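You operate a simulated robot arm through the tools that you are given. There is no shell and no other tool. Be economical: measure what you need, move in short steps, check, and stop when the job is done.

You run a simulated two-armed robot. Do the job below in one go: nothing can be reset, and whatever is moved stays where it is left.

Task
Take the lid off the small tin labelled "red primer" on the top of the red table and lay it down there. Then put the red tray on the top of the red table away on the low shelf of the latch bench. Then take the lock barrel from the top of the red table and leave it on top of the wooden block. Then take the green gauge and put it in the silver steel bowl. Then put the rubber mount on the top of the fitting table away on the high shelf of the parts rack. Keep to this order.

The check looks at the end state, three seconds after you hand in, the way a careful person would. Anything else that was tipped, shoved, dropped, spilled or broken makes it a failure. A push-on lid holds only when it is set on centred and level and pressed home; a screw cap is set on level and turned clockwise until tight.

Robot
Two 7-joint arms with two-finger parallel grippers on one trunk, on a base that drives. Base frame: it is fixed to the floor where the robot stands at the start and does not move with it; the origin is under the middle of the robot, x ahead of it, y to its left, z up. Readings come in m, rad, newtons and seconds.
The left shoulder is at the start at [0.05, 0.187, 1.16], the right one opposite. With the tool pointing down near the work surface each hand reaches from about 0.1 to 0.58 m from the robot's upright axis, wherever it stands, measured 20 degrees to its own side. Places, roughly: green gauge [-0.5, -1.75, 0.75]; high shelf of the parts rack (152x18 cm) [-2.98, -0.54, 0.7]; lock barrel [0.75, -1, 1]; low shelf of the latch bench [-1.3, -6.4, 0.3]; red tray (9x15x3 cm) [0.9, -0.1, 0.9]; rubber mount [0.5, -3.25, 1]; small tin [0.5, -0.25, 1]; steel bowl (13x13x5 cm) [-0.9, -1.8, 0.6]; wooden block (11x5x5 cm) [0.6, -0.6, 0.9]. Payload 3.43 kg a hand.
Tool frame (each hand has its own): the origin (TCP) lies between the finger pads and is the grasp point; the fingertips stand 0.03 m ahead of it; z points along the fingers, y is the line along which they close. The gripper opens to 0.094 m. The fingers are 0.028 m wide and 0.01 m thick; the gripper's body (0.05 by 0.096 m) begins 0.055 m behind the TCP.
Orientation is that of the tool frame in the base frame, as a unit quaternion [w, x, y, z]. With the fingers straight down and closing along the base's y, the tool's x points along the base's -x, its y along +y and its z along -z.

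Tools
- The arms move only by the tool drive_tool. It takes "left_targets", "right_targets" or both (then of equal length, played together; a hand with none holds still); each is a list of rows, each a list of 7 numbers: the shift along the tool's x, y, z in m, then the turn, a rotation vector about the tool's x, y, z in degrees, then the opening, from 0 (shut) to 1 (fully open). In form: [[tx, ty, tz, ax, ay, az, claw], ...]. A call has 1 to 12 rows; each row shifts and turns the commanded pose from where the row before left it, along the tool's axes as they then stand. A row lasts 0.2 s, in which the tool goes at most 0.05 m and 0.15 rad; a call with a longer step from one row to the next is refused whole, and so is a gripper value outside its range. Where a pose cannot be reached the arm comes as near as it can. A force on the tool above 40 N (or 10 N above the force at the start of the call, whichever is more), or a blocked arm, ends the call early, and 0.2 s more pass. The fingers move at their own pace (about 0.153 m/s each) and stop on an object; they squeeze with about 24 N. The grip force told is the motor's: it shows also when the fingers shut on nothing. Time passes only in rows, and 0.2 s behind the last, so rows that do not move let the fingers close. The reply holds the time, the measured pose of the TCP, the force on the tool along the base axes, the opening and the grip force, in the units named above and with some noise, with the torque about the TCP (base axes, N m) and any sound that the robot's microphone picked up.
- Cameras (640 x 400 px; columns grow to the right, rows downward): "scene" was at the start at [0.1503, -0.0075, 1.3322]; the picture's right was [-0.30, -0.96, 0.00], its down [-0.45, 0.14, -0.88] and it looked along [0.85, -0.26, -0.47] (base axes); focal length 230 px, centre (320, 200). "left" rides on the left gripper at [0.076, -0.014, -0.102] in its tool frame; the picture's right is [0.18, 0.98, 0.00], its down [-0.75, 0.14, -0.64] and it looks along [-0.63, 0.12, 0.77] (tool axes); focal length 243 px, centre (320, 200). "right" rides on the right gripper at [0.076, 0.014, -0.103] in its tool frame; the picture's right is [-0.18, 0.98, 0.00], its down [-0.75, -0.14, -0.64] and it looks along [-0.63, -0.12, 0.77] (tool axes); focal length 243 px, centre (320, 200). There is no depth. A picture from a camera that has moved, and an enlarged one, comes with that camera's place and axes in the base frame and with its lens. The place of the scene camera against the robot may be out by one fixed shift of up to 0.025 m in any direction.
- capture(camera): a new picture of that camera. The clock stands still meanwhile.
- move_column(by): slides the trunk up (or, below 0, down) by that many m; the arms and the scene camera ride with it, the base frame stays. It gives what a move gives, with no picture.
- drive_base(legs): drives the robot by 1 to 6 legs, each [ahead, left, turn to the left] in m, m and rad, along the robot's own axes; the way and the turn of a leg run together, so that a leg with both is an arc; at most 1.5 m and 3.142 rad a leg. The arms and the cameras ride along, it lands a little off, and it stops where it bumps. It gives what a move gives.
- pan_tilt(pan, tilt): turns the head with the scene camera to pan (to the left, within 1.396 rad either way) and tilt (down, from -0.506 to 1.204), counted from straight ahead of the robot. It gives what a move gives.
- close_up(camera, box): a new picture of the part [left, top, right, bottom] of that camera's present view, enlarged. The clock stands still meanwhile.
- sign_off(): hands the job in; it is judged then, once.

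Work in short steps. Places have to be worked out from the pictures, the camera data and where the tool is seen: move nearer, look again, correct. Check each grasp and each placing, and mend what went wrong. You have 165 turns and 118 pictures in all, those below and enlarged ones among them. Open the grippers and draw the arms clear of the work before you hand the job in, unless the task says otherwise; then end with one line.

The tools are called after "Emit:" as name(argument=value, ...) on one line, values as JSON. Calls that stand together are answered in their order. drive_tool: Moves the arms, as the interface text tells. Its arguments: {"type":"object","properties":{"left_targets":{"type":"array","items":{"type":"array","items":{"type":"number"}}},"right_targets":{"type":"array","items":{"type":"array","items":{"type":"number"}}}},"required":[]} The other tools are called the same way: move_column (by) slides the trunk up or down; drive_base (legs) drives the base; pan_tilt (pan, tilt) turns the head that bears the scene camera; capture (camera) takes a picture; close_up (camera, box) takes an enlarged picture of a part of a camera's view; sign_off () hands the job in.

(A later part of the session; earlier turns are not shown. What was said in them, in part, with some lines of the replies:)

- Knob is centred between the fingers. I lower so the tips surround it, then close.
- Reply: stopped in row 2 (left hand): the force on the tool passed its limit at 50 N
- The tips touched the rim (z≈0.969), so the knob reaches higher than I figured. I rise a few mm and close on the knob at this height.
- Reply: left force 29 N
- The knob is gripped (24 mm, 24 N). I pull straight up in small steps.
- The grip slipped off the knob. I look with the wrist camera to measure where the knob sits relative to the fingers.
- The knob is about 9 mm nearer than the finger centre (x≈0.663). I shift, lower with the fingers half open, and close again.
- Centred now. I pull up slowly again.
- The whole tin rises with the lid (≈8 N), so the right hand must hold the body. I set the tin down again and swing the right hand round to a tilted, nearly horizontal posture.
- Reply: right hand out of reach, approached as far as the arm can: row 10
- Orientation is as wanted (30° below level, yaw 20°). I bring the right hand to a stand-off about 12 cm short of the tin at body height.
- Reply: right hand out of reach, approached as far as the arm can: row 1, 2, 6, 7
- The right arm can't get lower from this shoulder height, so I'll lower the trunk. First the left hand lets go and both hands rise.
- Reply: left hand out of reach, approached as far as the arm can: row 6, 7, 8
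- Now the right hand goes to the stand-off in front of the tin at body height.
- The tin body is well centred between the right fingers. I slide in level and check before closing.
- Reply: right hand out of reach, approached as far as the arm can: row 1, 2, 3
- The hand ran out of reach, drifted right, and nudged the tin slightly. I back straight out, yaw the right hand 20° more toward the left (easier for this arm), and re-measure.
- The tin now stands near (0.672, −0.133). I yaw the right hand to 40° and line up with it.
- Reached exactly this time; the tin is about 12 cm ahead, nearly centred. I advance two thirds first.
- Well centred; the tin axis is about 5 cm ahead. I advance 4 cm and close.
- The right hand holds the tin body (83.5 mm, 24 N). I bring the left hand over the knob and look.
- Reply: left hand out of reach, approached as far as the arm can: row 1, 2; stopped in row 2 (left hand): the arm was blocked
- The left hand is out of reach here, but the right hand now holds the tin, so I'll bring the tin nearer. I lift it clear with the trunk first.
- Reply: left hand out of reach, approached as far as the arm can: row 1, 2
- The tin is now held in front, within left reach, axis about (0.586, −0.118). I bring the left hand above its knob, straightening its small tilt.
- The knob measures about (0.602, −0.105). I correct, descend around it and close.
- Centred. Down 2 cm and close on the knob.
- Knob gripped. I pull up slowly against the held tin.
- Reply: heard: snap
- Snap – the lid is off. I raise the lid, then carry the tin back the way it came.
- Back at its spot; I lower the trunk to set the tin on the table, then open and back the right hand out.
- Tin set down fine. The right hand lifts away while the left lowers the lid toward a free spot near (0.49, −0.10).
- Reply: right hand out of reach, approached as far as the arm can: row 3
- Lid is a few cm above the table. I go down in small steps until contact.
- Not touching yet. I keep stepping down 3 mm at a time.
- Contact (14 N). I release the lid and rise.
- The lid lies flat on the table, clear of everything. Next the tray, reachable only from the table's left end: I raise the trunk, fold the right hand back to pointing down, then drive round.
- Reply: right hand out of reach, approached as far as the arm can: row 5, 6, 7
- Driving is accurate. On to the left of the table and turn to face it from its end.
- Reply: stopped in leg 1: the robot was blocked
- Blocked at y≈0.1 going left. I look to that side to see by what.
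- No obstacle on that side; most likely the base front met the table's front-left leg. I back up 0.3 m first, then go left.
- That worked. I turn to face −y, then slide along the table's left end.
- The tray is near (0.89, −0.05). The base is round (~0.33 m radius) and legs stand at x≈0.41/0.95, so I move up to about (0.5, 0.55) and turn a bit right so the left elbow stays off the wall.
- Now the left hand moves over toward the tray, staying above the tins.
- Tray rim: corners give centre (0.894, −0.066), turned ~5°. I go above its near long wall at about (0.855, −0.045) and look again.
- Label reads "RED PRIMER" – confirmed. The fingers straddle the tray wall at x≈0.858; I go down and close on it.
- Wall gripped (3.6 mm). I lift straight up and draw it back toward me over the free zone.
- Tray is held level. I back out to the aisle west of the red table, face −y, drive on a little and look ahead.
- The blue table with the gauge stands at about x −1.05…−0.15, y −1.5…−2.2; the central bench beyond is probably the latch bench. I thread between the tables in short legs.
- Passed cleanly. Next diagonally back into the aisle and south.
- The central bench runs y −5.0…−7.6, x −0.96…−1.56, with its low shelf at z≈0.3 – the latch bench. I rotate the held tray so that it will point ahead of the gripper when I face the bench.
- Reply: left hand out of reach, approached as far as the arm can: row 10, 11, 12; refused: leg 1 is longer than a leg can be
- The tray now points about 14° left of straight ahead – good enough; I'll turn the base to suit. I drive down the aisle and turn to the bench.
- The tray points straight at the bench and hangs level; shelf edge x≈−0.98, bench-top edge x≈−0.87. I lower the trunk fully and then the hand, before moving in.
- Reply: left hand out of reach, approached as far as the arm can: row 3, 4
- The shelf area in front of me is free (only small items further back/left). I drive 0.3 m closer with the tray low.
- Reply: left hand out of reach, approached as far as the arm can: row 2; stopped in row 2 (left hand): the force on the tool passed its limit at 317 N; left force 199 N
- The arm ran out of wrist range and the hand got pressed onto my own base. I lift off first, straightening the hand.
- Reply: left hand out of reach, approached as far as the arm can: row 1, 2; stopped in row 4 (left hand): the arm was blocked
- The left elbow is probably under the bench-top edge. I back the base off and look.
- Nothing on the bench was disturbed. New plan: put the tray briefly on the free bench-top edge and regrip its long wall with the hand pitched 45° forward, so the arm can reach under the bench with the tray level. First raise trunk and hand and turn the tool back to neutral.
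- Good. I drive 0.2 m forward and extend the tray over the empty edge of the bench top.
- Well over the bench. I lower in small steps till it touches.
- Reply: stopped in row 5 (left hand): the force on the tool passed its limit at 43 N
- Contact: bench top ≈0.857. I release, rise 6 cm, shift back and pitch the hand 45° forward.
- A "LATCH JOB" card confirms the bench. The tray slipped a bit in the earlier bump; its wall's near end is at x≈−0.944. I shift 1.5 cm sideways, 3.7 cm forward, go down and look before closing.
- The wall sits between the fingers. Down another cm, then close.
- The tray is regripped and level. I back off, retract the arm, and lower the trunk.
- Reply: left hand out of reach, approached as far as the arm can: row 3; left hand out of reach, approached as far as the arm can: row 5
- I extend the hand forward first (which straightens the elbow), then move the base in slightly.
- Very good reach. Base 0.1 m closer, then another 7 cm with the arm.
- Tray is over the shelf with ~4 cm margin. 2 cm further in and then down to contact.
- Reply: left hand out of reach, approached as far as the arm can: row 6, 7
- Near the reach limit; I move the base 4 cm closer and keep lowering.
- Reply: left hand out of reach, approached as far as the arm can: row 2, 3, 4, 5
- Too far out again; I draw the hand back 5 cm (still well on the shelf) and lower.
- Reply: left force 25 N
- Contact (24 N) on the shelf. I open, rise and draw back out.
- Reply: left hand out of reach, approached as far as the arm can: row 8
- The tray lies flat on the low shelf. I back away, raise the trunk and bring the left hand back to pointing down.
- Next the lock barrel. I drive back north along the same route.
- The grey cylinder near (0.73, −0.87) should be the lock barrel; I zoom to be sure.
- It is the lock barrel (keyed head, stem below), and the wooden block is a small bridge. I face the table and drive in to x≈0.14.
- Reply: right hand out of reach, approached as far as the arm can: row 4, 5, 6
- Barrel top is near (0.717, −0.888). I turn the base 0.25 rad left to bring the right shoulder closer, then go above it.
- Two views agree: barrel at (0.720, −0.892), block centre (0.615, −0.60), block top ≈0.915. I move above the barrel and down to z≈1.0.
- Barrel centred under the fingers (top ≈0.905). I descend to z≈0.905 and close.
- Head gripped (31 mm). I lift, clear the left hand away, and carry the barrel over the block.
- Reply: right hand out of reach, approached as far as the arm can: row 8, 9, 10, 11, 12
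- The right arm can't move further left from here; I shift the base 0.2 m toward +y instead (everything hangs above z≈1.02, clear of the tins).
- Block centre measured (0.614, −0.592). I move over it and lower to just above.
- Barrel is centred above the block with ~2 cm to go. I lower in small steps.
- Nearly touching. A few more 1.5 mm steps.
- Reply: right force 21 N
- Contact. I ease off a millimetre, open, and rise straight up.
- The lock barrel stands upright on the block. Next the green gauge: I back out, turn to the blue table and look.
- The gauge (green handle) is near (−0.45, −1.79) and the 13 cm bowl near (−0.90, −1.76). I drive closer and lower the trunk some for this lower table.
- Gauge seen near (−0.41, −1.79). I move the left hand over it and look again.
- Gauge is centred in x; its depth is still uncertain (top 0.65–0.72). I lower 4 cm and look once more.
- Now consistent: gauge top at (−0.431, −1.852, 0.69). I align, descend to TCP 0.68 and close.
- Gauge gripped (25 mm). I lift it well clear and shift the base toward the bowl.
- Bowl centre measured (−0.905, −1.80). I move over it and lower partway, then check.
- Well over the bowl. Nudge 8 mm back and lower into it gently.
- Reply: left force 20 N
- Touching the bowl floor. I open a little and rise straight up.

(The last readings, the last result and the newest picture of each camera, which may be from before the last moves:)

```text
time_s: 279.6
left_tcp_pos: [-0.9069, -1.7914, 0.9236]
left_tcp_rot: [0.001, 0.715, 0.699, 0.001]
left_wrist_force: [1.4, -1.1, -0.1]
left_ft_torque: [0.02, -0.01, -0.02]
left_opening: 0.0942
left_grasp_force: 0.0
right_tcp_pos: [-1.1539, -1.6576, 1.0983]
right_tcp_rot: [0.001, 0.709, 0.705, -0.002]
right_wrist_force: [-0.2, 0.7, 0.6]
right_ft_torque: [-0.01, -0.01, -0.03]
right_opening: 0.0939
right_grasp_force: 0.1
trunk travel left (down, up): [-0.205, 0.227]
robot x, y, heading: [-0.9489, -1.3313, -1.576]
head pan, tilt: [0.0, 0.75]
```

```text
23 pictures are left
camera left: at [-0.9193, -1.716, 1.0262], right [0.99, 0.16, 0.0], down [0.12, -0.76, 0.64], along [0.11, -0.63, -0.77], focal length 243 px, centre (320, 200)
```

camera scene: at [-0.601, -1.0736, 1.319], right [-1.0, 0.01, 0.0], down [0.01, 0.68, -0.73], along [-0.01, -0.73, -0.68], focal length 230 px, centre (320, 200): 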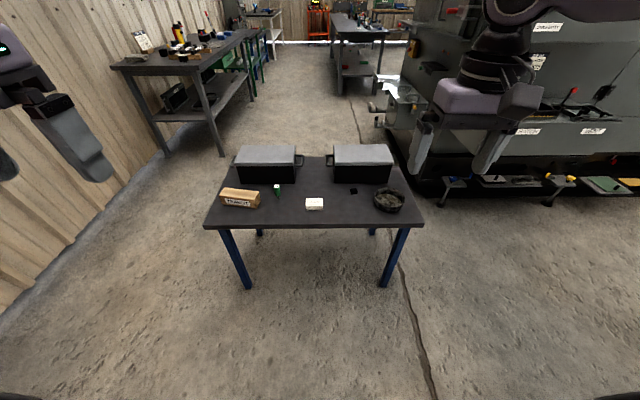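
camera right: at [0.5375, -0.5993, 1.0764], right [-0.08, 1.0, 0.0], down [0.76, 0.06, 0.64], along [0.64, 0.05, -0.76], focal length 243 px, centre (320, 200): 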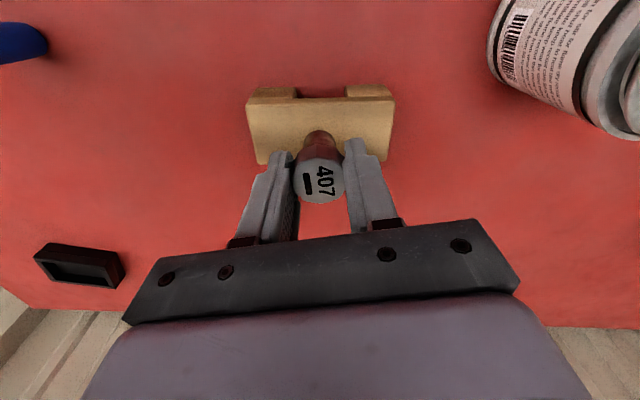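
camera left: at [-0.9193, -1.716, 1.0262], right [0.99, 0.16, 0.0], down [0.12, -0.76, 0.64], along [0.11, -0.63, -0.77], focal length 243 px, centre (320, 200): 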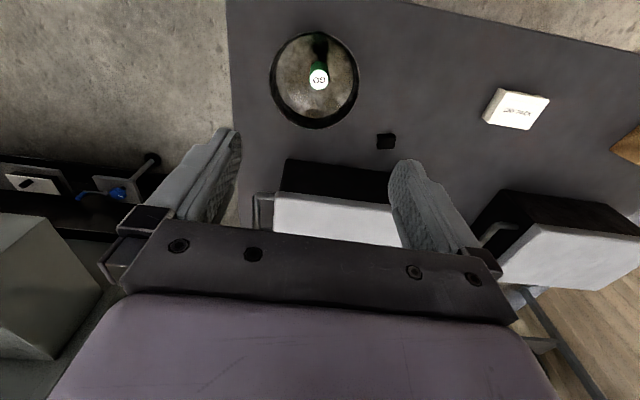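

Gauge stands in the bowl. Now the rubber mount: I raise the trunk and drive round to the fitting table.

Emit:
move_column(by=0.18)

Emit:
drive_base(legs=[[-0.53, 0, 0], [0.05, 0.65, 0], [0.7, 0.6, 0], [0.72, 0.03, 0], [0.75, -0.45, 0]])

Emit:
pan_tilt(pan=0.9, tilt=0.6)

Emit:
capture(camera="scene")

```text
time_s: 281.6
left_tcp_pos: [-0.9074, -1.7924, 1.1029]
left_tcp_rot: [0.001, 0.714, 0.7, 0.001]
left_wrist_force: [-0.2, 1.0, 0.5]
left_ft_torque: [-0.04, 0.01, 0.01]
left_opening: 0.0941
left_grasp_force: 0.1
right_tcp_pos: [-1.1552, -1.6565, 1.2775]
right_tcp_rot: [0.002, 0.708, 0.706, -0.001]
right_wrist_force: [0.0, -0.1, 0.4]
right_ft_torque: [0.0, 0.02, 0.01]
right_opening: 0.0942
right_grasp_force: 0.0
trunk travel left (down, up): [-0.385, 0.047]
robot x, y, heading: [-0.9499, -1.3331, -1.574]
head pan, tilt: [0.0, 0.75]
```

```text
time_s: 284.9
left_tcp_pos: [-0.8997, -1.2601, 1.1031]
left_tcp_rot: [0.001, 0.713, 0.701, 0.001]
left_wrist_force: [0.1, -0.2, 0.0]
left_ft_torque: [0.02, -0.03, 0.01]
left_opening: 0.094
left_grasp_force: 0.1
right_tcp_pos: [-1.1486, -1.1265, 1.2769]
right_tcp_rot: [0.001, 0.707, 0.707, -0.001]
right_wrist_force: [0.1, 1.1, -0.2]
right_ft_torque: [0.02, -0.01, -0.01]
right_opening: 0.0941
right_grasp_force: 0.1
trunk travel left (down, up): [-0.385, 0.047]
robot x, y, heading: [-0.9463, -0.8017, -1.574]
head pan, tilt: [0.0, 0.75]
stopped in leg 2: the robot was blocked; the commanded pose is now the measured one
```

```text
time_s: 286.1
left_tcp_pos: [-0.8994, -1.2596, 1.1038]
left_tcp_rot: [0.001, 0.713, 0.701, 0.0]
left_wrist_force: [-0.6, -0.1, 0.4]
left_ft_torque: [0.0, 0.01, 0.01]
left_opening: 0.094
left_grasp_force: 0.1
right_tcp_pos: [-1.1482, -1.1249, 1.2782]
right_tcp_rot: [0.001, 0.707, 0.707, -0.001]
right_wrist_force: [0.0, 0.3, 0.5]
right_ft_torque: [-0.02, -0.04, -0.02]
right_opening: 0.0938
right_grasp_force: 0.1
trunk travel left (down, up): [-0.385, 0.047]
robot x, y, heading: [-0.9459, -0.8004, -1.574]
head pan, tilt: [0.901, 0.6]
```

```text
22 pictures are left
camera scene: at [-0.8721, -0.895, 1.3318], right [-0.62, -0.78, 0.0], down [-0.44, 0.35, -0.82], along [0.65, -0.51, -0.57], focal length 230 px, centre (320, 200)
```

scene: 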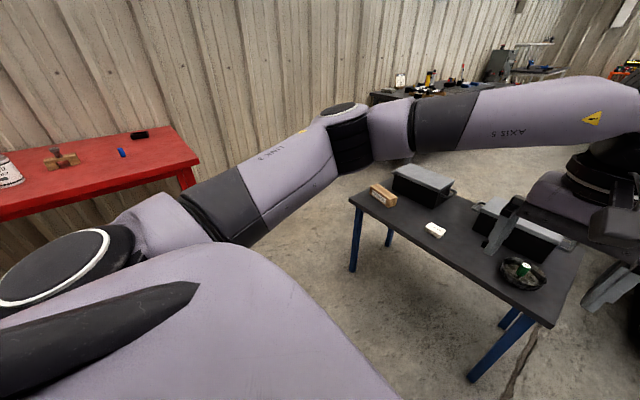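

Blocked after backing. I look to the right to see whether the arm is caught on the trolley there.

Emit:
pan_tilt(pan=-1.2, tilt=0.6)

Emit:
capture(camera="scene")

```text
time_s: 288.1
left_tcp_pos: [-0.9009, -1.2596, 1.1026]
left_tcp_rot: [0.001, 0.712, 0.702, 0.001]
left_wrist_force: [0.0, 0.2, 0.2]
left_ft_torque: [0.03, -0.01, 0.0]
left_opening: 0.094
left_grasp_force: 0.0
right_tcp_pos: [-1.1486, -1.126, 1.2776]
right_tcp_rot: [0.001, 0.706, 0.708, -0.001]
right_wrist_force: [-0.3, -0.6, -0.3]
right_ft_torque: [-0.01, 0.0, 0.0]
right_opening: 0.0942
right_grasp_force: 0.1
trunk travel left (down, up): [-0.385, 0.047]
robot x, y, heading: [-0.944, -0.8013, -1.573]
head pan, tilt: [-1.201, 0.6]
```

```text
21 pictures are left
camera scene: at [-1.0237, -0.8721, 1.3318], right [-0.36, 0.93, 0.0], down [0.53, 0.2, -0.83], along [-0.77, -0.3, -0.56], focal length 230 px, centre (320, 200)
```

scene: 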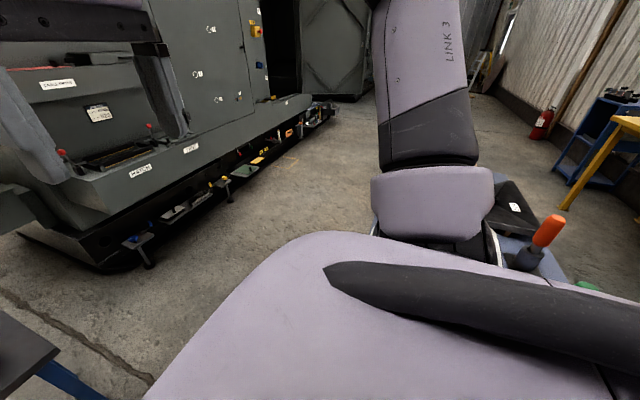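

A trolley stands close behind on my right. I move forward 0.1 m away from it before going left.

Emit:
drive_base(legs=[[0.1, 0.1, 0], [0, 0.4, 0]])

```text
time_s: 293.3
left_tcp_pos: [-0.397, -1.3567, 1.104]
left_tcp_rot: [0.0, 0.712, 0.703, 0.001]
left_wrist_force: [0.0, -0.6, 0.0]
left_ft_torque: [-0.01, 0.0, 0.02]
left_opening: 0.0939
left_grasp_force: 0.1
right_tcp_pos: [-0.6463, -1.225, 1.2778]
right_tcp_rot: [0.002, 0.705, 0.71, -0.001]
right_wrist_force: [0.0, 0.3, 0.0]
right_ft_torque: [0.02, 0.01, 0.02]
right_opening: 0.094
right_grasp_force: 0.1
trunk travel left (down, up): [-0.385, 0.047]
robot x, y, heading: [-0.439, -0.8986, -1.563]
head pan, tilt: [-1.201, 0.6]
```

Free again. I continue along the known gap to the fitting table.

Emit:
drive_base(legs=[[0.6, 0.74, 0], [0.8, 0.0, 0], [0.75, -0.42, 0], [0, 0, 1.563]])

Emit:
pan_tilt(pan=0.0, tilt=0.6)

Emit:
capture(camera="scene")

```text
time_s: 312.1
left_tcp_pos: [0.3276, -3.0174, 1.1038]
left_tcp_rot: [0.0, 0.019, 1.0, 0.001]
left_wrist_force: [0.2, -0.4, 0.3]
left_ft_torque: [0.01, 0.02, -0.03]
left_opening: 0.094
left_grasp_force: 0.2
right_tcp_pos: [0.1884, -3.2618, 1.277]
right_tcp_rot: [0.002, 0.009, 1.0, 0.0]
right_wrist_force: [0.6, -0.1, 1.1]
right_ft_torque: [0.0, 0.03, -0.02]
right_opening: 0.0943
right_grasp_force: 0.1
trunk travel left (down, up): [-0.385, 0.047]
robot x, y, heading: [-0.1315, -3.0555, -0.015]
head pan, tilt: [-1.201, 0.6]
```

```text
time_s: 313.5
left_tcp_pos: [0.3272, -3.0162, 1.1021]
left_tcp_rot: [0.0, 0.018, 1.0, 0.001]
left_wrist_force: [1.3, -0.1, -0.5]
left_ft_torque: [-0.01, 0.01, 0.01]
left_opening: 0.0937
left_grasp_force: 0.2
right_tcp_pos: [0.1874, -3.2625, 1.2775]
right_tcp_rot: [0.002, 0.009, 1.0, 0.0]
right_wrist_force: [-0.3, 0.0, -0.2]
right_ft_torque: [-0.01, -0.03, -0.02]
right_opening: 0.0939
right_grasp_force: 0.0
trunk travel left (down, up): [-0.385, 0.047]
robot x, y, heading: [-0.1319, -3.0563, -0.02]
head pan, tilt: [0.0, 0.6]
```

```text
20 pictures are left
camera scene: at [0.0188, -3.0374, 1.3318], right [-0.02, -1.0, 0.0], down [-0.56, 0.01, -0.83], along [0.82, -0.02, -0.56], focal length 230 px, centre (320, 200)
```

scene: 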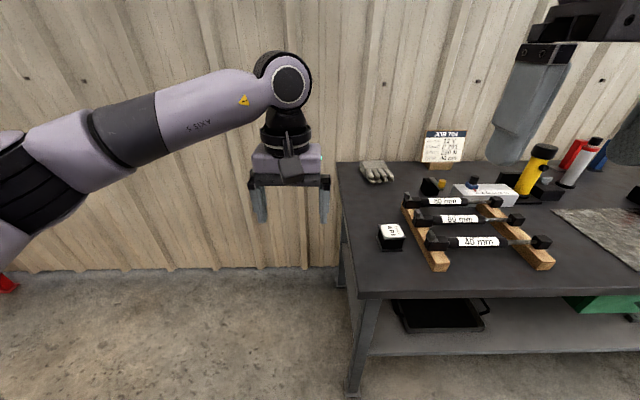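

I zoom on the table top to identify the rubber mount.

Emit:
close_up(camera="scene", box=[350, 130, 560, 280])

```text
2.67 times, centred on (455, 205) of scene
camera zoom: at [0.0188, -3.0374, 1.3318], right [-0.02, -1.0, 0.0], down [-0.56, 0.01, -0.83], along [0.82, -0.02, -0.56], focal length 613 px, centre (-40, 187)
```

zoom: 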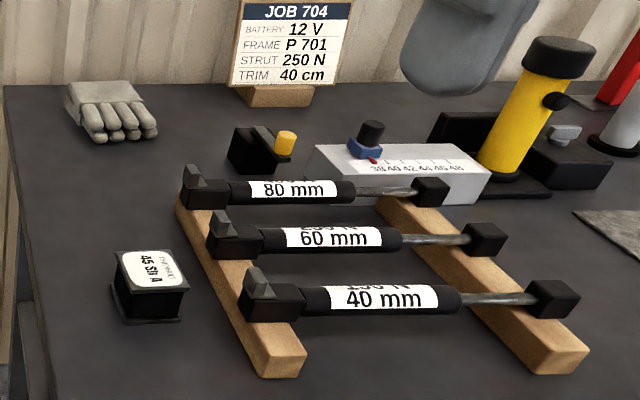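

The black block marked "45 Sh A" is the rubber mount, near (0.47, −3.24). I drive 0.12 m closer and bring the right hand above it.

Emit:
drive_base(legs=[[0.12, 0, 0]])

Emit:
drive_tool(right_targets=[[-0.032, 0.004, 0.035, 0, 0, 0, 1], [-0.032, 0.004, 0.035, 0, 0, 0, 1], [-0.032, 0.004, 0.035, 0, 0, 0, 1], [-0.032, 0.004, 0.035, 0, 0, 0, 1], [0, 0, 0.04, 0, 0, 0, 1]])

Emit:
capture(camera="right")

```text
time_s: 314.7
left_tcp_pos: [0.4474, -3.0163, 1.1041]
left_tcp_rot: [0.0, 0.017, 1.0, 0.0]
left_wrist_force: [-0.6, -0.5, -0.3]
left_ft_torque: [0.0, -0.01, 0.0]
left_opening: 0.094
left_grasp_force: 0.2
right_tcp_pos: [0.3098, -3.264, 1.2776]
right_tcp_rot: [0.001, 0.008, 1.0, 0.0]
right_wrist_force: [-0.2, 0.8, -0.2]
right_ft_torque: [0.01, 0.01, -0.01]
right_opening: 0.0941
right_grasp_force: 0.1
trunk travel left (down, up): [-0.385, 0.047]
robot x, y, heading: [-0.0137, -3.0505, -0.017]
head pan, tilt: [0.0, 0.6]
```

```text
time_s: 315.9
left_tcp_pos: [0.4473, -3.0172, 1.1026]
left_tcp_rot: [0.0, 0.017, 1.0, 0.001]
left_wrist_force: [-0.6, 0.5, -0.4]
left_ft_torque: [-0.02, 0.02, -0.01]
left_opening: 0.0941
left_grasp_force: 0.0
right_tcp_pos: [0.4372, -3.2484, 1.0983]
right_tcp_rot: [0.001, 0.009, 1.0, -0.001]
right_wrist_force: [-1.4, 0.3, 0.7]
right_ft_torque: [0.03, -0.02, -0.01]
right_opening: 0.0942
right_grasp_force: 0.0
trunk travel left (down, up): [-0.385, 0.047]
robot x, y, heading: [-0.0116, -3.0558, -0.014]
head pan, tilt: [0.0, 0.6]
```

```text
18 pictures are left
camera right: at [0.3602, -3.2348, 1.2002], right [0.2, 0.98, 0.0], down [0.75, -0.15, 0.64], along [0.63, -0.13, -0.76], focal length 243 px, centre (320, 200)
```

right: 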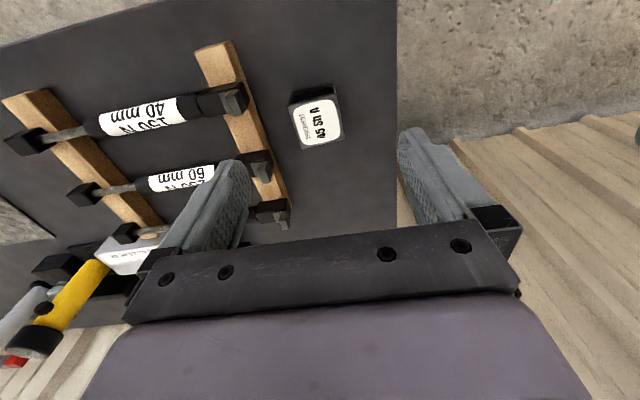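

Mount top is near (0.484, −3.265, ≈0.89), aligned with the axes. I move above and lower to z≈0.98 for a check.

Emit:
drive_tool(right_targets=[[-0.023, -0.008, 0.03, 0, 0, 0, 0.95], [-0.023, -0.009, 0.03, 0, 0, 0, 0.95], [0, 0, 0.03, 0, 0, 0, 0.95], [0, 0, 0.025, 0, 0, 0, 0.95]])

Emit:
capture(camera="right")

```text
time_s: 316.9
left_tcp_pos: [0.447, -3.0177, 1.1038]
left_tcp_rot: [0.0, 0.018, 1.0, 0.001]
left_wrist_force: [-1.2, 0.6, 0.1]
left_ft_torque: [-0.01, -0.02, 0.02]
left_opening: 0.0941
left_grasp_force: 0.2
right_tcp_pos: [0.4757, -3.2749, 0.9856]
right_tcp_rot: [0.002, 0.007, 1.0, 0.002]
right_wrist_force: [0.4, -0.2, -0.4]
right_ft_torque: [0.03, -0.03, -0.02]
right_opening: 0.0893
right_grasp_force: 0.0
right hand out of reach, approached as far as the arm can: row 3, 4
trunk travel left (down, up): [-0.385, 0.047]
robot x, y, heading: [-0.0142, -3.0566, -0.019]
head pan, tilt: [0.0, 0.6]
```

```text
17 pictures are left
camera right: at [0.398, -3.2605, 1.0877], right [0.2, 0.98, 0.0], down [0.75, -0.15, 0.65], along [0.63, -0.13, -0.76], focal length 243 px, centre (320, 200)
```

right: 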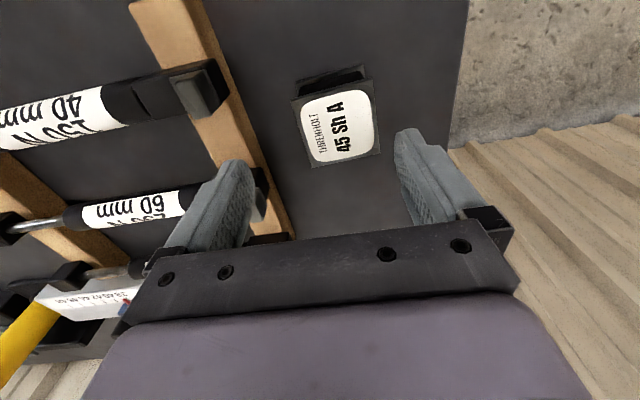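

Mount confirmed at (0.478, −3.263), top ≈0.905. I shift 12 mm, descend and close on it.

Emit:
drive_tool(right_targets=[[-0.003, 0.012, 0, 0, 0, 0, 0.95], [0, 0, 0.03, 0, 0, 0, 0.95], [0, 0, 0.03, 0, 0, 0, 0.95], [0, 0, 0.03, 0, 0, 0, 0.95]])

Emit:
capture(camera="right")

```text
time_s: 317.9
left_tcp_pos: [0.4456, -3.0191, 1.1043]
left_tcp_rot: [0.0, 0.017, 1.0, 0.0]
left_wrist_force: [-0.1, -0.2, -0.4]
left_ft_torque: [0.01, 0.02, -0.01]
left_opening: 0.0937
left_grasp_force: 0.1
right_tcp_pos: [0.4578, -3.2839, 0.9399]
right_tcp_rot: [0.015, 0.007, 1.0, 0.011]
right_wrist_force: [-7.1, -1.2, 19.3]
right_ft_torque: [0.88, 0.36, 0.29]
right_opening: 0.0891
right_grasp_force: 0.0
right hand out of reach, approached as far as the arm can: row 1, 2, 3, 4
trunk travel left (down, up): [-0.385, 0.047]
robot x, y, heading: [-0.0114, -3.054, -0.022]
head pan, tilt: [0.0, 0.6]
stopped in row 4 (right hand): the force on the tool passed its limit at 54 N (the readings are from after the stop); the commanded pose is now the measured one
```

```text
16 pictures are left
camera right: at [0.3785, -3.2701, 1.0394], right [0.2, 0.98, 0.03], down [0.73, -0.17, 0.66], along [0.65, -0.11, -0.75], focal length 243 px, centre (320, 200)
```

right: 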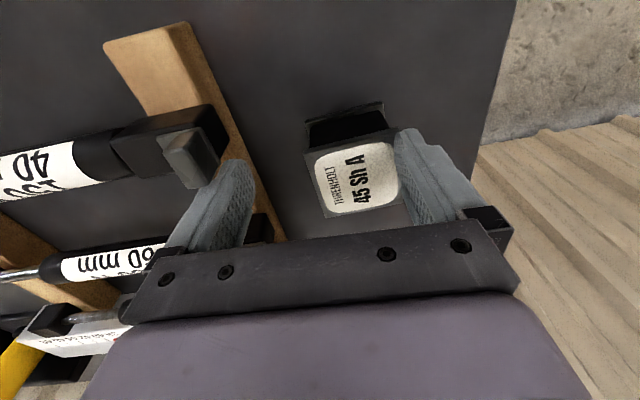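

The arm drifted at its inward limit and the outer finger touched the strut. I rise straight up at once and check the struts.

Emit:
drive_tool(right_targets=[[0, 0, -0.03, 0, 0, 0, 0.95], [0, 0, -0.04, 0, 0, 0, 0.95], [0, 0, -0.04, 0, 0, 0, 0.95]])

Emit:
drive_base(legs=[[0.01, 0.1, 0]])

Emit:
close_up(camera="scene", box=[350, 130, 590, 290])

```text
time_s: 318.7
left_tcp_pos: [0.4462, -3.0176, 1.1033]
left_tcp_rot: [0.001, 0.018, 1.0, 0.001]
left_wrist_force: [0.1, 0.6, 0.4]
left_ft_torque: [0.01, -0.03, -0.01]
left_opening: 0.0938
left_grasp_force: 0.1
right_tcp_pos: [0.4537, -3.2862, 1.0459]
right_tcp_rot: [0.013, 0.007, 1.0, 0.008]
right_wrist_force: [0.7, -0.4, 0.1]
right_ft_torque: [-0.02, 0.0, 0.01]
right_opening: 0.0894
right_grasp_force: 0.0
trunk travel left (down, up): [-0.385, 0.047]
robot x, y, heading: [-0.0126, -3.0561, -0.019]
head pan, tilt: [0.0, 0.6]
```

```text
time_s: 320.2
left_tcp_pos: [0.4586, -2.9189, 1.1027]
left_tcp_rot: [0.0, 0.018, 1.0, 0.001]
left_wrist_force: [0.3, -0.4, -0.1]
left_ft_torque: [-0.03, 0.01, -0.01]
left_opening: 0.0942
left_grasp_force: 0.1
right_tcp_pos: [0.4669, -3.187, 1.0465]
right_tcp_rot: [0.012, 0.008, 1.0, 0.008]
right_wrist_force: [0.6, -0.2, -1.1]
right_ft_torque: [-0.01, -0.01, 0.03]
right_opening: 0.0896
right_grasp_force: 0.1
trunk travel left (down, up): [-0.385, 0.047]
robot x, y, heading: [-0.0019, -2.9607, -0.02]
head pan, tilt: [0.0, 0.6]
```

```text
2.50 times, centred on (470, 210) of scene
camera zoom: at [0.1508, -2.9403, 1.3318], right [-0.02, -1.0, 0.0], down [-0.56, 0.01, -0.83], along [0.82, -0.01, -0.56], focal length 574 px, centre (-55, 175)
```

zoom: 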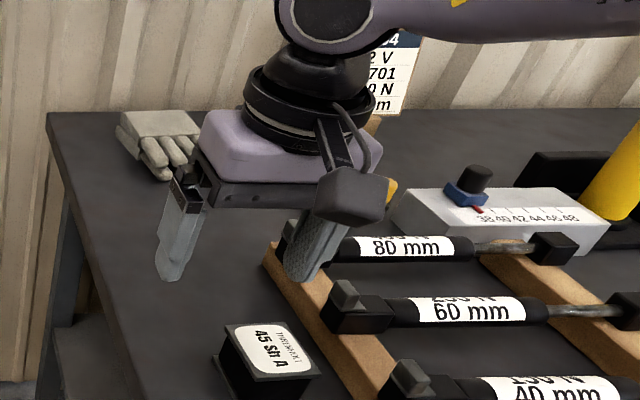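

The struts look undisturbed. I line up over the mount again, with less opening, straightening the small tilt, and look.

Emit:
drive_tool(right_targets=[[-0.004, -0.026, 0, 0.9, 1.4, 0, 0.8], [-0.004, -0.025, 0, 0, 0, 0, 0.8], [-0.003, -0.025, 0.02, 0, 0, 0, 0.8], [0, 0, 0.03, 0, 0, 0, 0.8]])

Emit:
capture(camera="right")

```text
time_s: 321.2
left_tcp_pos: [0.4589, -2.9191, 1.1027]
left_tcp_rot: [0.0, 0.017, 1.0, 0.0]
left_wrist_force: [0.8, 0.5, 0.0]
left_ft_torque: [-0.02, -0.01, -0.01]
left_opening: 0.0938
left_grasp_force: 0.0
right_tcp_pos: [0.478, -3.2645, 0.9956]
right_tcp_rot: [0.0, 0.008, 1.0, 0.001]
right_wrist_force: [0.5, 0.7, 0.6]
right_ft_torque: [0.01, -0.01, 0.01]
right_opening: 0.0752
right_grasp_force: 0.0
trunk travel left (down, up): [-0.385, 0.047]
robot x, y, heading: [0.0018, -2.9591, -0.018]
head pan, tilt: [0.0, 0.6]
```

```text
14 pictures are left
camera right: at [0.3999, -3.2493, 1.0977], right [0.2, 0.98, 0.0], down [0.75, -0.15, 0.64], along [0.63, -0.13, -0.77], focal length 243 px, centre (320, 200)
```

right: 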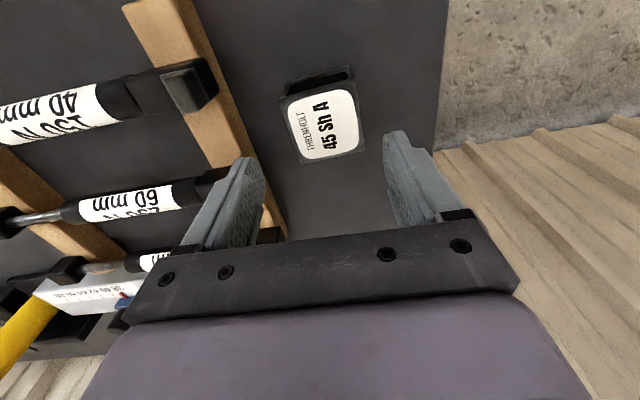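

Now exactly placed over the mount. I descend and close.

Emit:
drive_tool(right_targets=[[-0.002, 0, 0.035, 0, 0, 0, 0.8], [0, 0, 0.035, 0, 0, 0, 0.8], [0, 0, 0.03, 0, 0, 0, 0.8], [0, 0, 0, 0, 0, 0, 0.2], [0, 0, 0, 0, 0, 0, 0.2], [0, 0, 0, 0, 0, 0, 0.2]])

```text
time_s: 322.6
left_tcp_pos: [0.4581, -2.9184, 1.1039]
left_tcp_rot: [-0.001, 0.016, 1.0, 0.001]
left_wrist_force: [-0.2, -0.1, -0.7]
left_ft_torque: [0.05, 0.02, -0.03]
left_opening: 0.094
left_grasp_force: 0.1
right_tcp_pos: [0.4794, -3.2618, 0.8959]
right_tcp_rot: [0.002, 0.007, 1.0, 0.0]
right_wrist_force: [2.3, 0.3, 6.9]
right_ft_torque: [0.01, 0.11, 0.1]
right_opening: 0.0639
right_grasp_force: 24.5
trunk travel left (down, up): [-0.385, 0.047]
robot x, y, heading: [-0.001, -2.9623, -0.014]
head pan, tilt: [0.0, 0.6]
```

Gripped (64 mm). I lift and check.

Emit:
drive_tool(right_targets=[[0, 0, -0.02, 0, 0, 0, 0.2], [0, 0, -0.03, 0, 0, 0, 0.2], [0, 0, -0.045, 0, 0, 0, 0.2], [0, 0, -0.045, 0, 0, 0, 0.2], [0, 0, -0.045, 0, 0, 0, 0.2], [0.02, 0, -0.03, 0, 0, 0, 0.2]])

Emit:
capture(camera="right")

```text
time_s: 324.0
left_tcp_pos: [0.4583, -2.9193, 1.1035]
left_tcp_rot: [0.0, 0.018, 1.0, 0.0]
left_wrist_force: [-0.5, -0.5, 0.5]
left_ft_torque: [-0.02, 0.01, 0.02]
left_opening: 0.0942
left_grasp_force: 0.0
right_tcp_pos: [0.458, -3.2627, 1.1104]
right_tcp_rot: [0.0, 0.007, 1.0, 0.0]
right_wrist_force: [-0.4, 0.3, -2.8]
right_ft_torque: [-0.01, 0.03, 0.0]
right_opening: 0.0634
right_grasp_force: 24.2
trunk travel left (down, up): [-0.385, 0.047]
robot x, y, heading: [0.0019, -2.9566, -0.02]
head pan, tilt: [0.0, 0.6]
```

```text
13 pictures are left
camera right: at [0.3808, -3.2485, 1.2128], right [0.2, 0.98, 0.0], down [0.75, -0.15, 0.64], along [0.63, -0.13, -0.77], focal length 243 px, centre (320, 200)
```

right: 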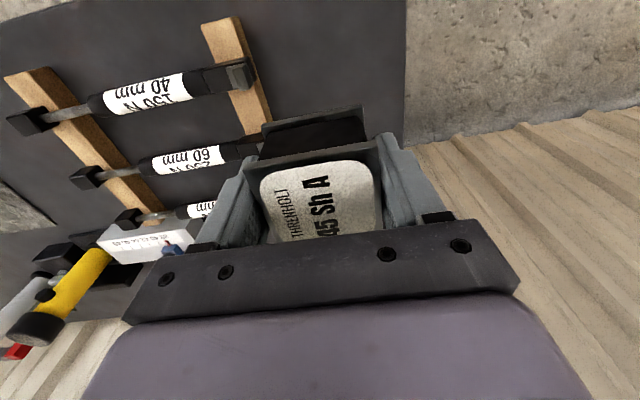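

Mount held securely. I back away, turn north and retrace the route toward the west side.

Emit:
drive_base(legs=[[-0.2, 0, 0], [0, 0, 1.59], [0.66, -0.5, 0], [0.78, 0, 0], [0.75, 0.68, 0]])

Emit:
pan_tilt(pan=1.3, tilt=0.3)

Emit:
capture(camera="scene")

```text
time_s: 343.7
left_tcp_pos: [-0.4043, -0.2954, 1.1036]
left_tcp_rot: [-0.001, -0.699, 0.715, 0.001]
left_wrist_force: [0.0, -0.6, -0.1]
left_ft_torque: [-0.02, 0.01, -0.02]
left_opening: 0.0942
left_grasp_force: 0.0
right_tcp_pos: [-0.0605, -0.2927, 1.1104]
right_tcp_rot: [0.001, -0.705, 0.709, 0.0]
right_wrist_force: [0.7, 0.1, -4.2]
right_ft_torque: [-0.04, 0.02, 0.02]
right_opening: 0.0633
right_grasp_force: 24.0
trunk travel left (down, up): [-0.385, 0.047]
robot x, y, heading: [-0.3605, -0.7546, 1.565]
head pan, tilt: [0.0, 0.6]
```

```text
time_s: 345.2
left_tcp_pos: [-0.4048, -0.2959, 1.1027]
left_tcp_rot: [0.0, -0.699, 0.715, 0.0]
left_wrist_force: [-0.3, -0.1, -0.8]
left_ft_torque: [0.0, -0.01, 0.01]
left_opening: 0.0939
left_grasp_force: 0.0
right_tcp_pos: [-0.0603, -0.2934, 1.1104]
right_tcp_rot: [0.0, -0.706, 0.709, 0.001]
right_wrist_force: [1.8, 0.1, -3.3]
right_ft_torque: [0.03, 0.01, 0.03]
right_opening: 0.0633
right_grasp_force: 24.0
trunk travel left (down, up): [-0.385, 0.047]
robot x, y, heading: [-0.3608, -0.756, 1.564]
head pan, tilt: [1.3, 0.3]
```

```text
12 pictures are left
camera scene: at [-0.4457, -0.6507, 1.3593], right [0.27, 0.96, 0.0], down [0.28, -0.08, -0.96], along [-0.92, 0.26, -0.3], focal length 230 px, centre (320, 200)
```

scene: 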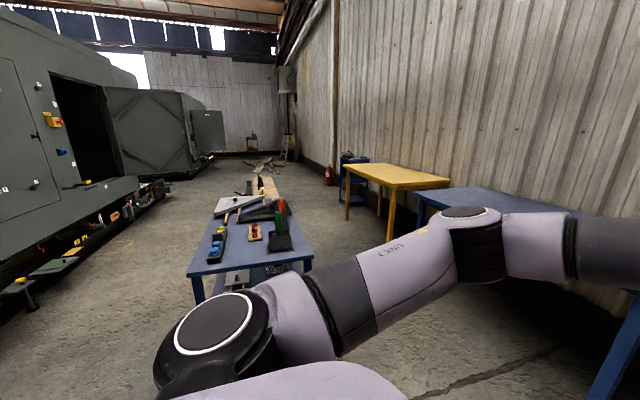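

I zoom west, where the parts rack should be.

Emit:
close_up(camera="scene", box=[170, 130, 340, 300])

```text
2.35 times, centred on (255, 215) of scene
camera zoom: at [-0.4457, -0.6507, 1.3593], right [0.27, 0.96, 0.0], down [0.28, -0.08, -0.96], along [-0.92, 0.26, -0.3], focal length 541 px, centre (473, 165)
```

zoom: 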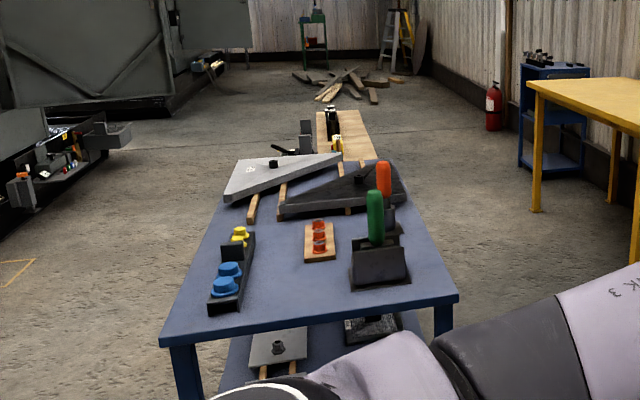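

The parts rack's high shelf is the narrow pale board running along x (centre −2.98, −0.54). I go north to y≈0.2, turn west and drive along the free lane.

Emit:
drive_base(legs=[[0.95, 0, 0], [0, 0, 1.571], [1.4, 0, 0]])

Emit:
pan_tilt(pan=0.5, tilt=0.55)

Emit:
capture(camera="scene")

```text
time_s: 360.5
left_tcp_pos: [-2.2055, 0.1565, 1.1036]
left_tcp_rot: [0.001, 1.0, -0.01, 0.0]
left_wrist_force: [0.0, 0.7, 0.4]
left_ft_torque: [0.02, 0.0, 0.0]
left_opening: 0.0938
left_grasp_force: 0.0
right_tcp_pos: [-2.2102, 0.5002, 1.1099]
right_tcp_rot: [0.0, 1.0, -0.001, 0.0]
right_wrist_force: [0.7, 0.4, -4.1]
right_ft_torque: [0.05, -0.03, -0.01]
right_opening: 0.0632
right_grasp_force: 23.5
trunk travel left (down, up): [-0.385, 0.047]
robot x, y, heading: [-1.7456, 0.2034, 3.14]
head pan, tilt: [1.3, 0.3]
```

```text
time_s: 361.6
left_tcp_pos: [-2.2059, 0.1565, 1.103]
left_tcp_rot: [0.001, 1.0, -0.011, 0.001]
left_wrist_force: [-0.7, 0.5, -0.6]
left_ft_torque: [-0.01, 0.0, -0.02]
left_opening: 0.0941
left_grasp_force: 0.1
right_tcp_pos: [-2.2093, 0.4992, 1.1104]
right_tcp_rot: [0.0, 1.0, -0.001, -0.001]
right_wrist_force: [0.5, -0.5, -3.8]
right_ft_torque: [0.03, -0.01, 0.0]
right_opening: 0.0635
right_grasp_force: 23.8
trunk travel left (down, up): [-0.385, 0.047]
robot x, y, heading: [-1.7462, 0.2, 3.138]
head pan, tilt: [0.499, 0.55]
```

```text
10 pictures are left
camera scene: at [-1.8796, 0.1775, 1.3363], right [-0.48, 0.88, 0.0], down [0.46, 0.25, -0.85], along [-0.75, -0.41, -0.52], focal length 230 px, centre (320, 200)
```

scene: 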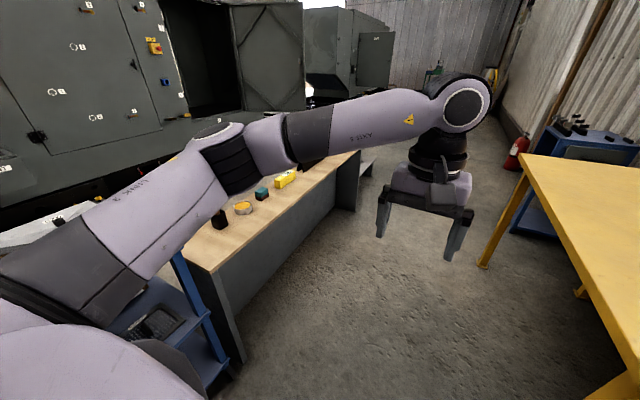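

The rack's open top board (z≈0.7, y −0.43…−0.62, x −2.2…−3.7) has free space beyond x≈−3.1. I drive there, turn to face it and lower the trunk a bit.

Emit:
drive_base(legs=[[1.3, 0.06, 0], [0, 0, 1.571], [0.15, 0, 0]])

Emit:
move_column(by=-0.15)

Emit:
pan_tilt(pan=-0.2, tilt=0.85)

Emit:
capture(camera="scene")

```text
time_s: 373.0
left_tcp_pos: [-3.0178, -0.4599, 1.1031]
left_tcp_rot: [0.0, 0.721, 0.693, 0.001]
left_wrist_force: [-0.4, -0.1, 0.6]
left_ft_torque: [-0.03, -0.01, 0.01]
left_opening: 0.094
left_grasp_force: 0.1
right_tcp_pos: [-3.3631, -0.4569, 1.1084]
right_tcp_rot: [0.0, 0.714, 0.701, 0.0]
right_wrist_force: [0.0, 0.0, -3.8]
right_ft_torque: [0.01, -0.03, -0.03]
right_opening: 0.0633
right_grasp_force: 24.0
trunk travel left (down, up): [-0.385, 0.047]
robot x, y, heading: [-3.0537, 0.0022, -1.59]
head pan, tilt: [0.499, 0.55]
```

```text
time_s: 374.7
left_tcp_pos: [-3.0189, -0.4577, 0.9528]
left_tcp_rot: [0.0, 0.72, 0.694, -0.001]
left_wrist_force: [0.5, -0.2, 0.3]
left_ft_torque: [-0.02, 0.0, -0.07]
left_opening: 0.094
left_grasp_force: 0.1
right_tcp_pos: [-3.3625, -0.4567, 0.9601]
right_tcp_rot: [0.001, 0.714, 0.7, 0.0]
right_wrist_force: [-0.9, -0.1, -3.4]
right_ft_torque: [0.0, 0.0, 0.03]
right_opening: 0.0634
right_grasp_force: 23.8
trunk travel left (down, up): [-0.235, 0.197]
robot x, y, heading: [-3.0543, 0.0011, -1.591]
head pan, tilt: [0.499, 0.55]
```

```text
time_s: 375.8
left_tcp_pos: [-3.0193, -0.4586, 0.9523]
left_tcp_rot: [0.001, 0.721, 0.693, 0.0]
left_wrist_force: [-0.3, -0.1, 0.6]
left_ft_torque: [0.0, -0.01, 0.01]
left_opening: 0.094
left_grasp_force: 0.1
right_tcp_pos: [-3.3632, -0.4554, 0.96]
right_tcp_rot: [0.0, 0.714, 0.7, 0.0]
right_wrist_force: [0.2, 0.4, -2.9]
right_ft_torque: [0.0, 0.0, -0.01]
right_opening: 0.0635
right_grasp_force: 23.9
trunk travel left (down, up): [-0.235, 0.197]
robot x, y, heading: [-3.0552, 0.0001, -1.591]
head pan, tilt: [-0.201, 0.85]
```

```text
9 pictures are left
camera scene: at [-3.0694, -0.1145, 1.1609], right [-0.98, 0.22, 0.0], down [0.16, 0.73, -0.66], along [-0.14, -0.64, -0.75], focal length 230 px, centre (320, 200)
```

scene: 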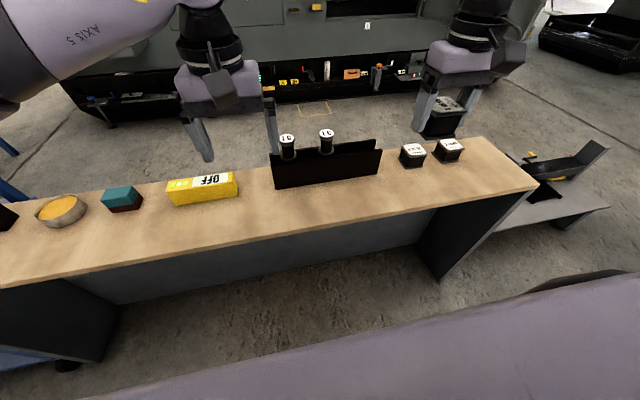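

The board is free in its front strip; I choose a spot around x≈−3.40, y≈−0.50, in front of the gap between the stand and the two cubes. I move above it and check with the wrist camera.

Emit:
drive_tool(right_targets=[[-0.022, -0.018, 0.03, 0, 0, 0, 0.2], [-0.022, -0.018, 0.03, 0, 0, 0, 0.2]])

Emit:
capture(camera="right")

Emit:
capture(camera="scene")

```text
time_s: 376.4
left_tcp_pos: [-3.0194, -0.46, 0.9538]
left_tcp_rot: [0.001, 0.721, 0.693, 0.002]
left_wrist_force: [-0.2, 0.4, -0.5]
left_ft_torque: [-0.03, -0.02, -0.01]
left_opening: 0.0937
left_grasp_force: 0.0
right_tcp_pos: [-3.3996, -0.5009, 0.9001]
right_tcp_rot: [0.001, 0.714, 0.7, -0.001]
right_wrist_force: [0.3, -0.4, -3.2]
right_ft_torque: [0.05, 0.01, 0.04]
right_opening: 0.063
right_grasp_force: 24.0
trunk travel left (down, up): [-0.235, 0.197]
robot x, y, heading: [-3.0594, 0.0003, -1.592]
head pan, tilt: [-0.201, 0.85]
```

```text
8 pictures are left
camera right: at [-3.3855, -0.4256, 1.0021], right [0.98, -0.2, 0.0], down [-0.16, -0.75, 0.64], along [-0.13, -0.63, -0.77], focal length 243 px, centre (320, 200)
```

right: 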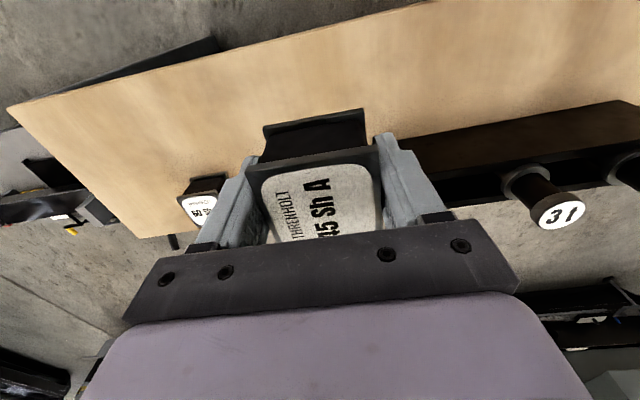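

```text
7 pictures are left
camera scene: at [-3.0697, -0.1148, 1.1609], right [-0.98, 0.22, 0.0], down [0.17, 0.73, -0.66], along [-0.14, -0.64, -0.75], focal length 230 px, centre (320, 200)
```

scene: 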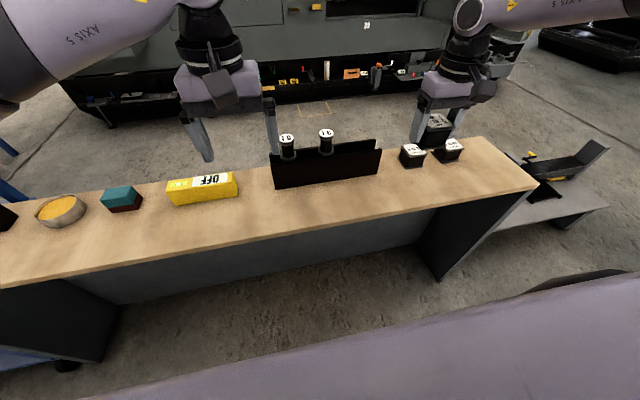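

Clear: stand front at y≈−0.57, board edge y≈−0.45, so the mount fits between. I lower to just above the board.

Emit:
drive_tool(right_targets=[[-0.005, 0, 0.04, 0, 0, 0, 0.2], [0, 0, 0.04, 0, 0, 0, 0.2], [0, 0, 0.03, 0, 0, 0, 0.2], [0, 0, 0.015, 0, 0, 0, 0.2]])

Emit:
drive_tool(right_targets=[[0, 0, 0.005, 0, 0, 0, 0.2], [0, 0, 0.004, 0, 0, 0, 0.2], [0, 0, 0.004, 0, 0, 0, 0.2], [0, 0, 0.003, 0, 0, 0, 0.2]])

```text
time_s: 377.4
left_tcp_pos: [-3.0186, -0.459, 0.9534]
left_tcp_rot: [0.001, 0.721, 0.693, 0.002]
left_wrist_force: [0.4, 0.1, -1.0]
left_ft_torque: [0.0, -0.02, 0.0]
left_opening: 0.0942
left_grasp_force: 0.1
right_tcp_pos: [-3.3987, -0.5048, 0.7734]
right_tcp_rot: [0.0, 0.714, 0.7, -0.001]
right_wrist_force: [1.1, 0.0, -2.8]
right_ft_torque: [0.02, -0.01, 0.0]
right_opening: 0.0635
right_grasp_force: 23.9
trunk travel left (down, up): [-0.235, 0.197]
robot x, y, heading: [-3.0566, 0.0, -1.594]
head pan, tilt: [-0.201, 0.85]
```

```text
time_s: 378.4
left_tcp_pos: [-3.019, -0.4588, 0.9534]
left_tcp_rot: [0.001, 0.72, 0.693, 0.001]
left_wrist_force: [-0.5, -0.1, 0.1]
left_ft_torque: [-0.01, 0.02, 0.01]
left_opening: 0.0938
left_grasp_force: 0.2
right_tcp_pos: [-3.3997, -0.5052, 0.7588]
right_tcp_rot: [0.001, 0.714, 0.701, 0.0]
right_wrist_force: [0.1, -0.5, -3.3]
right_ft_torque: [0.0, 0.0, -0.03]
right_opening: 0.0634
right_grasp_force: 24.0
trunk travel left (down, up): [-0.235, 0.197]
robot x, y, heading: [-3.0562, 0.0003, -1.594]
head pan, tilt: [-0.201, 0.85]
```

Emit:
close_up(camera="scene", box=[340, 90, 500, 210])

Emit:
drive_tool(right_targets=[[0, 0, 0.003, 0, 0, 0, 0.2], [0, 0, 0.003, 0, 0, 0, 0.2], [0, 0, 0.003, 0, 0, 0, 0.2]])

```text
3.33 times, centred on (420, 150) of scene
camera zoom: at [-3.0695, -0.1145, 1.1609], right [-0.98, 0.22, 0.0], down [0.17, 0.73, -0.66], along [-0.14, -0.64, -0.75], focal length 766 px, centre (-13, 367)
```

zoom: 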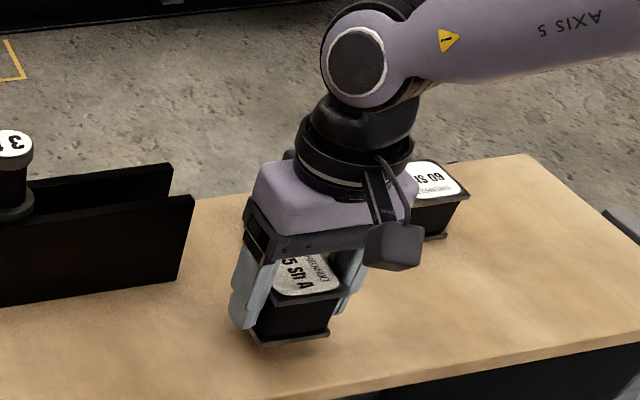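

```text
time_s: 379.2
left_tcp_pos: [-3.0178, -0.459, 0.9536]
left_tcp_rot: [0.001, 0.72, 0.694, 0.001]
left_wrist_force: [0.3, 0.0, -0.5]
left_ft_torque: [0.02, -0.01, 0.0]
left_opening: 0.0939
left_grasp_force: 0.0
right_tcp_pos: [-3.3983, -0.5059, 0.7498]
right_tcp_rot: [-0.001, 0.714, 0.7, 0.001]
right_wrist_force: [0.0, -0.4, -3.4]
right_ft_torque: [0.01, 0.01, 0.0]
right_opening: 0.0633
right_grasp_force: 23.8
trunk travel left (down, up): [-0.235, 0.197]
robot x, y, heading: [-3.0519, 0.0016, -1.593]
head pan, tilt: [-0.201, 0.85]
```

The spot is good (other mounts stand behind on the same board). I keep stepping down until it touches.

Emit:
drive_tool(right_targets=[[0, 0, 0.003, 0, 0, 0, 0.2], [0, 0, 0.003, 0, 0, 0, 0.2], [0, 0, 0.003, 0, 0, 0, 0.2], [0, 0, 0.002, 0, 0, 0, 0.2]])

```text
time_s: 380.2
left_tcp_pos: [-3.0199, -0.4589, 0.953]
left_tcp_rot: [0.0, 0.721, 0.693, 0.001]
left_wrist_force: [-1.0, 0.3, -0.3]
left_ft_torque: [0.0, 0.01, -0.02]
left_opening: 0.0938
left_grasp_force: 0.1
right_tcp_pos: [-3.4004, -0.5025, 0.7412]
right_tcp_rot: [0.002, 0.714, 0.7, 0.0]
right_wrist_force: [-0.1, 0.9, -3.7]
right_ft_torque: [0.02, 0.03, 0.02]
right_opening: 0.063
right_grasp_force: 23.8
right hand out of reach, approached as far as the arm can: row 3
trunk travel left (down, up): [-0.235, 0.197]
robot x, y, heading: [-3.0546, -0.0028, -1.588]
head pan, tilt: [-0.201, 0.85]
```

The arm nears its limit, so I lower the last millimetres with the trunk.

Emit:
move_column(by=-0.004)

```text
time_s: 380.7
left_tcp_pos: [-3.0188, -0.4579, 0.9506]
left_tcp_rot: [0.0, 0.72, 0.694, 0.001]
left_wrist_force: [-0.5, 0.0, 0.4]
left_ft_torque: [0.03, -0.01, 0.0]
left_opening: 0.0944
left_grasp_force: 0.0
right_tcp_pos: [-3.3994, -0.5017, 0.7366]
right_tcp_rot: [0.001, 0.714, 0.7, -0.001]
right_wrist_force: [0.3, -0.7, -3.9]
right_ft_torque: [0.01, 0.03, -0.02]
right_opening: 0.0633
right_grasp_force: 24.8
trunk travel left (down, up): [-0.231, 0.201]
robot x, y, heading: [-3.0572, -0.0002, -1.593]
head pan, tilt: [-0.201, 0.85]
```

Emit:
close_up(camera="scene", box=[380, 130, 450, 190])

Emit:
move_column(by=-0.004)

```text
6.67 times, centred on (415, 160) of scene
camera zoom: at [-3.0695, -0.1144, 1.1569], right [-0.98, 0.22, 0.0], down [0.17, 0.73, -0.66], along [-0.14, -0.64, -0.75], focal length 1532 px, centre (-313, 467)
```

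zoom: 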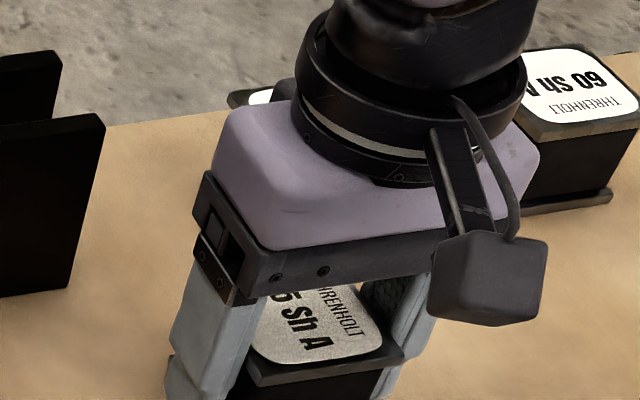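

```text
time_s: 381.2
left_tcp_pos: [-3.0185, -0.4571, 0.9464]
left_tcp_rot: [0.001, 0.72, 0.694, 0.0]
left_wrist_force: [-0.1, -0.6, 0.3]
left_ft_torque: [-0.02, -0.02, -0.03]
left_opening: 0.0939
left_grasp_force: 0.0
right_tcp_pos: [-3.4015, -0.5015, 0.7365]
right_tcp_rot: [0.003, 0.714, 0.7, -0.003]
right_wrist_force: [-1.9, 3.4, 12.7]
right_ft_torque: [0.52, -0.09, 0.06]
right_opening: 0.0634
right_grasp_force: 23.6
trunk travel left (down, up): [-0.227, 0.205]
robot x, y, heading: [-3.0567, 0.003, -1.589]
head pan, tilt: [-0.201, 0.85]
```

Contact. I open and rise straight up.

Emit:
drive_tool(right_targets=[[0, 0, 0, 0, 0, 0, 0.85], [0, 0, 0, 0, 0, 0, 0.9], [0, 0, -0.02, 0, 0, 0, 0.9], [0, 0, -0.03, 0, 0, 0, 0.9], [0, 0, -0.04, 0, 0, 0, 0.9], [0, 0, -0.045, 0, 0, 0, 1], [0, 0, -0.045, 0, 0, 0, 1], [0.02, 0, -0.02, 0, 0, 0, 1]])

Emit:
drive_base(legs=[[-0.08, 0, 0]])

Emit:
capture(camera="scene")

```text
time_s: 383.1
left_tcp_pos: [-3.0177, -0.4592, 0.9459]
left_tcp_rot: [0.001, 0.721, 0.693, 0.001]
left_wrist_force: [-0.3, -0.1, 0.2]
left_ft_torque: [-0.01, 0.03, 0.01]
left_opening: 0.094
left_grasp_force: 0.0
right_tcp_pos: [-3.4006, -0.482, 0.9341]
right_tcp_rot: [0.001, 0.714, 0.7, -0.001]
right_wrist_force: [0.0, 0.6, 0.0]
right_ft_torque: [0.0, 0.0, -0.01]
right_opening: 0.0938
right_grasp_force: 0.1
trunk travel left (down, up): [-0.227, 0.205]
robot x, y, heading: [-3.0571, 0.0006, -1.594]
head pan, tilt: [-0.201, 0.85]
```

```text
time_s: 384.1
left_tcp_pos: [-3.0167, -0.3775, 0.9461]
left_tcp_rot: [0.0, 0.72, 0.694, 0.0]
left_wrist_force: [-1.2, -0.3, 0.5]
left_ft_torque: [-0.03, -0.03, 0.0]
left_opening: 0.094
left_grasp_force: 0.1
right_tcp_pos: [-3.3985, -0.4017, 0.9341]
right_tcp_rot: [0.001, 0.713, 0.701, -0.002]
right_wrist_force: [0.2, 0.9, 0.2]
right_ft_torque: [0.0, -0.02, -0.03]
right_opening: 0.0937
right_grasp_force: 0.2
trunk travel left (down, up): [-0.227, 0.205]
robot x, y, heading: [-3.0527, 0.0821, -1.592]
head pan, tilt: [-0.201, 0.85]
```

```text
4 pictures are left
camera scene: at [-3.0676, -0.0336, 1.153], right [-0.98, 0.22, 0.0], down [0.16, 0.73, -0.66], along [-0.14, -0.64, -0.75], focal length 230 px, centre (320, 200)
```

scene: 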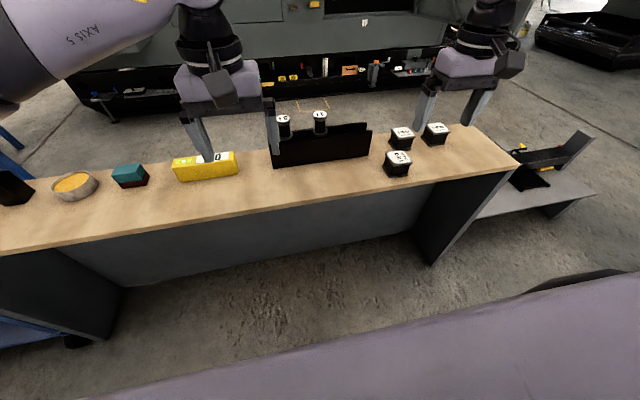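

The rubber mount stands flat on the high shelf, nothing else moved, both grippers are open and clear. I hand in.

Emit:
sign_off()

```text
The job is handed in.
```

All five steps were done in order and handed in: the red primer lid is off and lying on the red table, the red tray is on the latch bench's low shelf, the lock barrel is on the wooden block, the green gauge is in the bowl, and the rubber mount is on the parts rack's high shelf. There were bumps along the way. The base touched a leg of the red table and stopped hard near a trolley. The left arm pressed hard against something at the latch bench. A finger touched a strut rack on the fitting table. I saw nothing displaced in the pictures I took afterwards, but I took no picture of the trolley after that stop.
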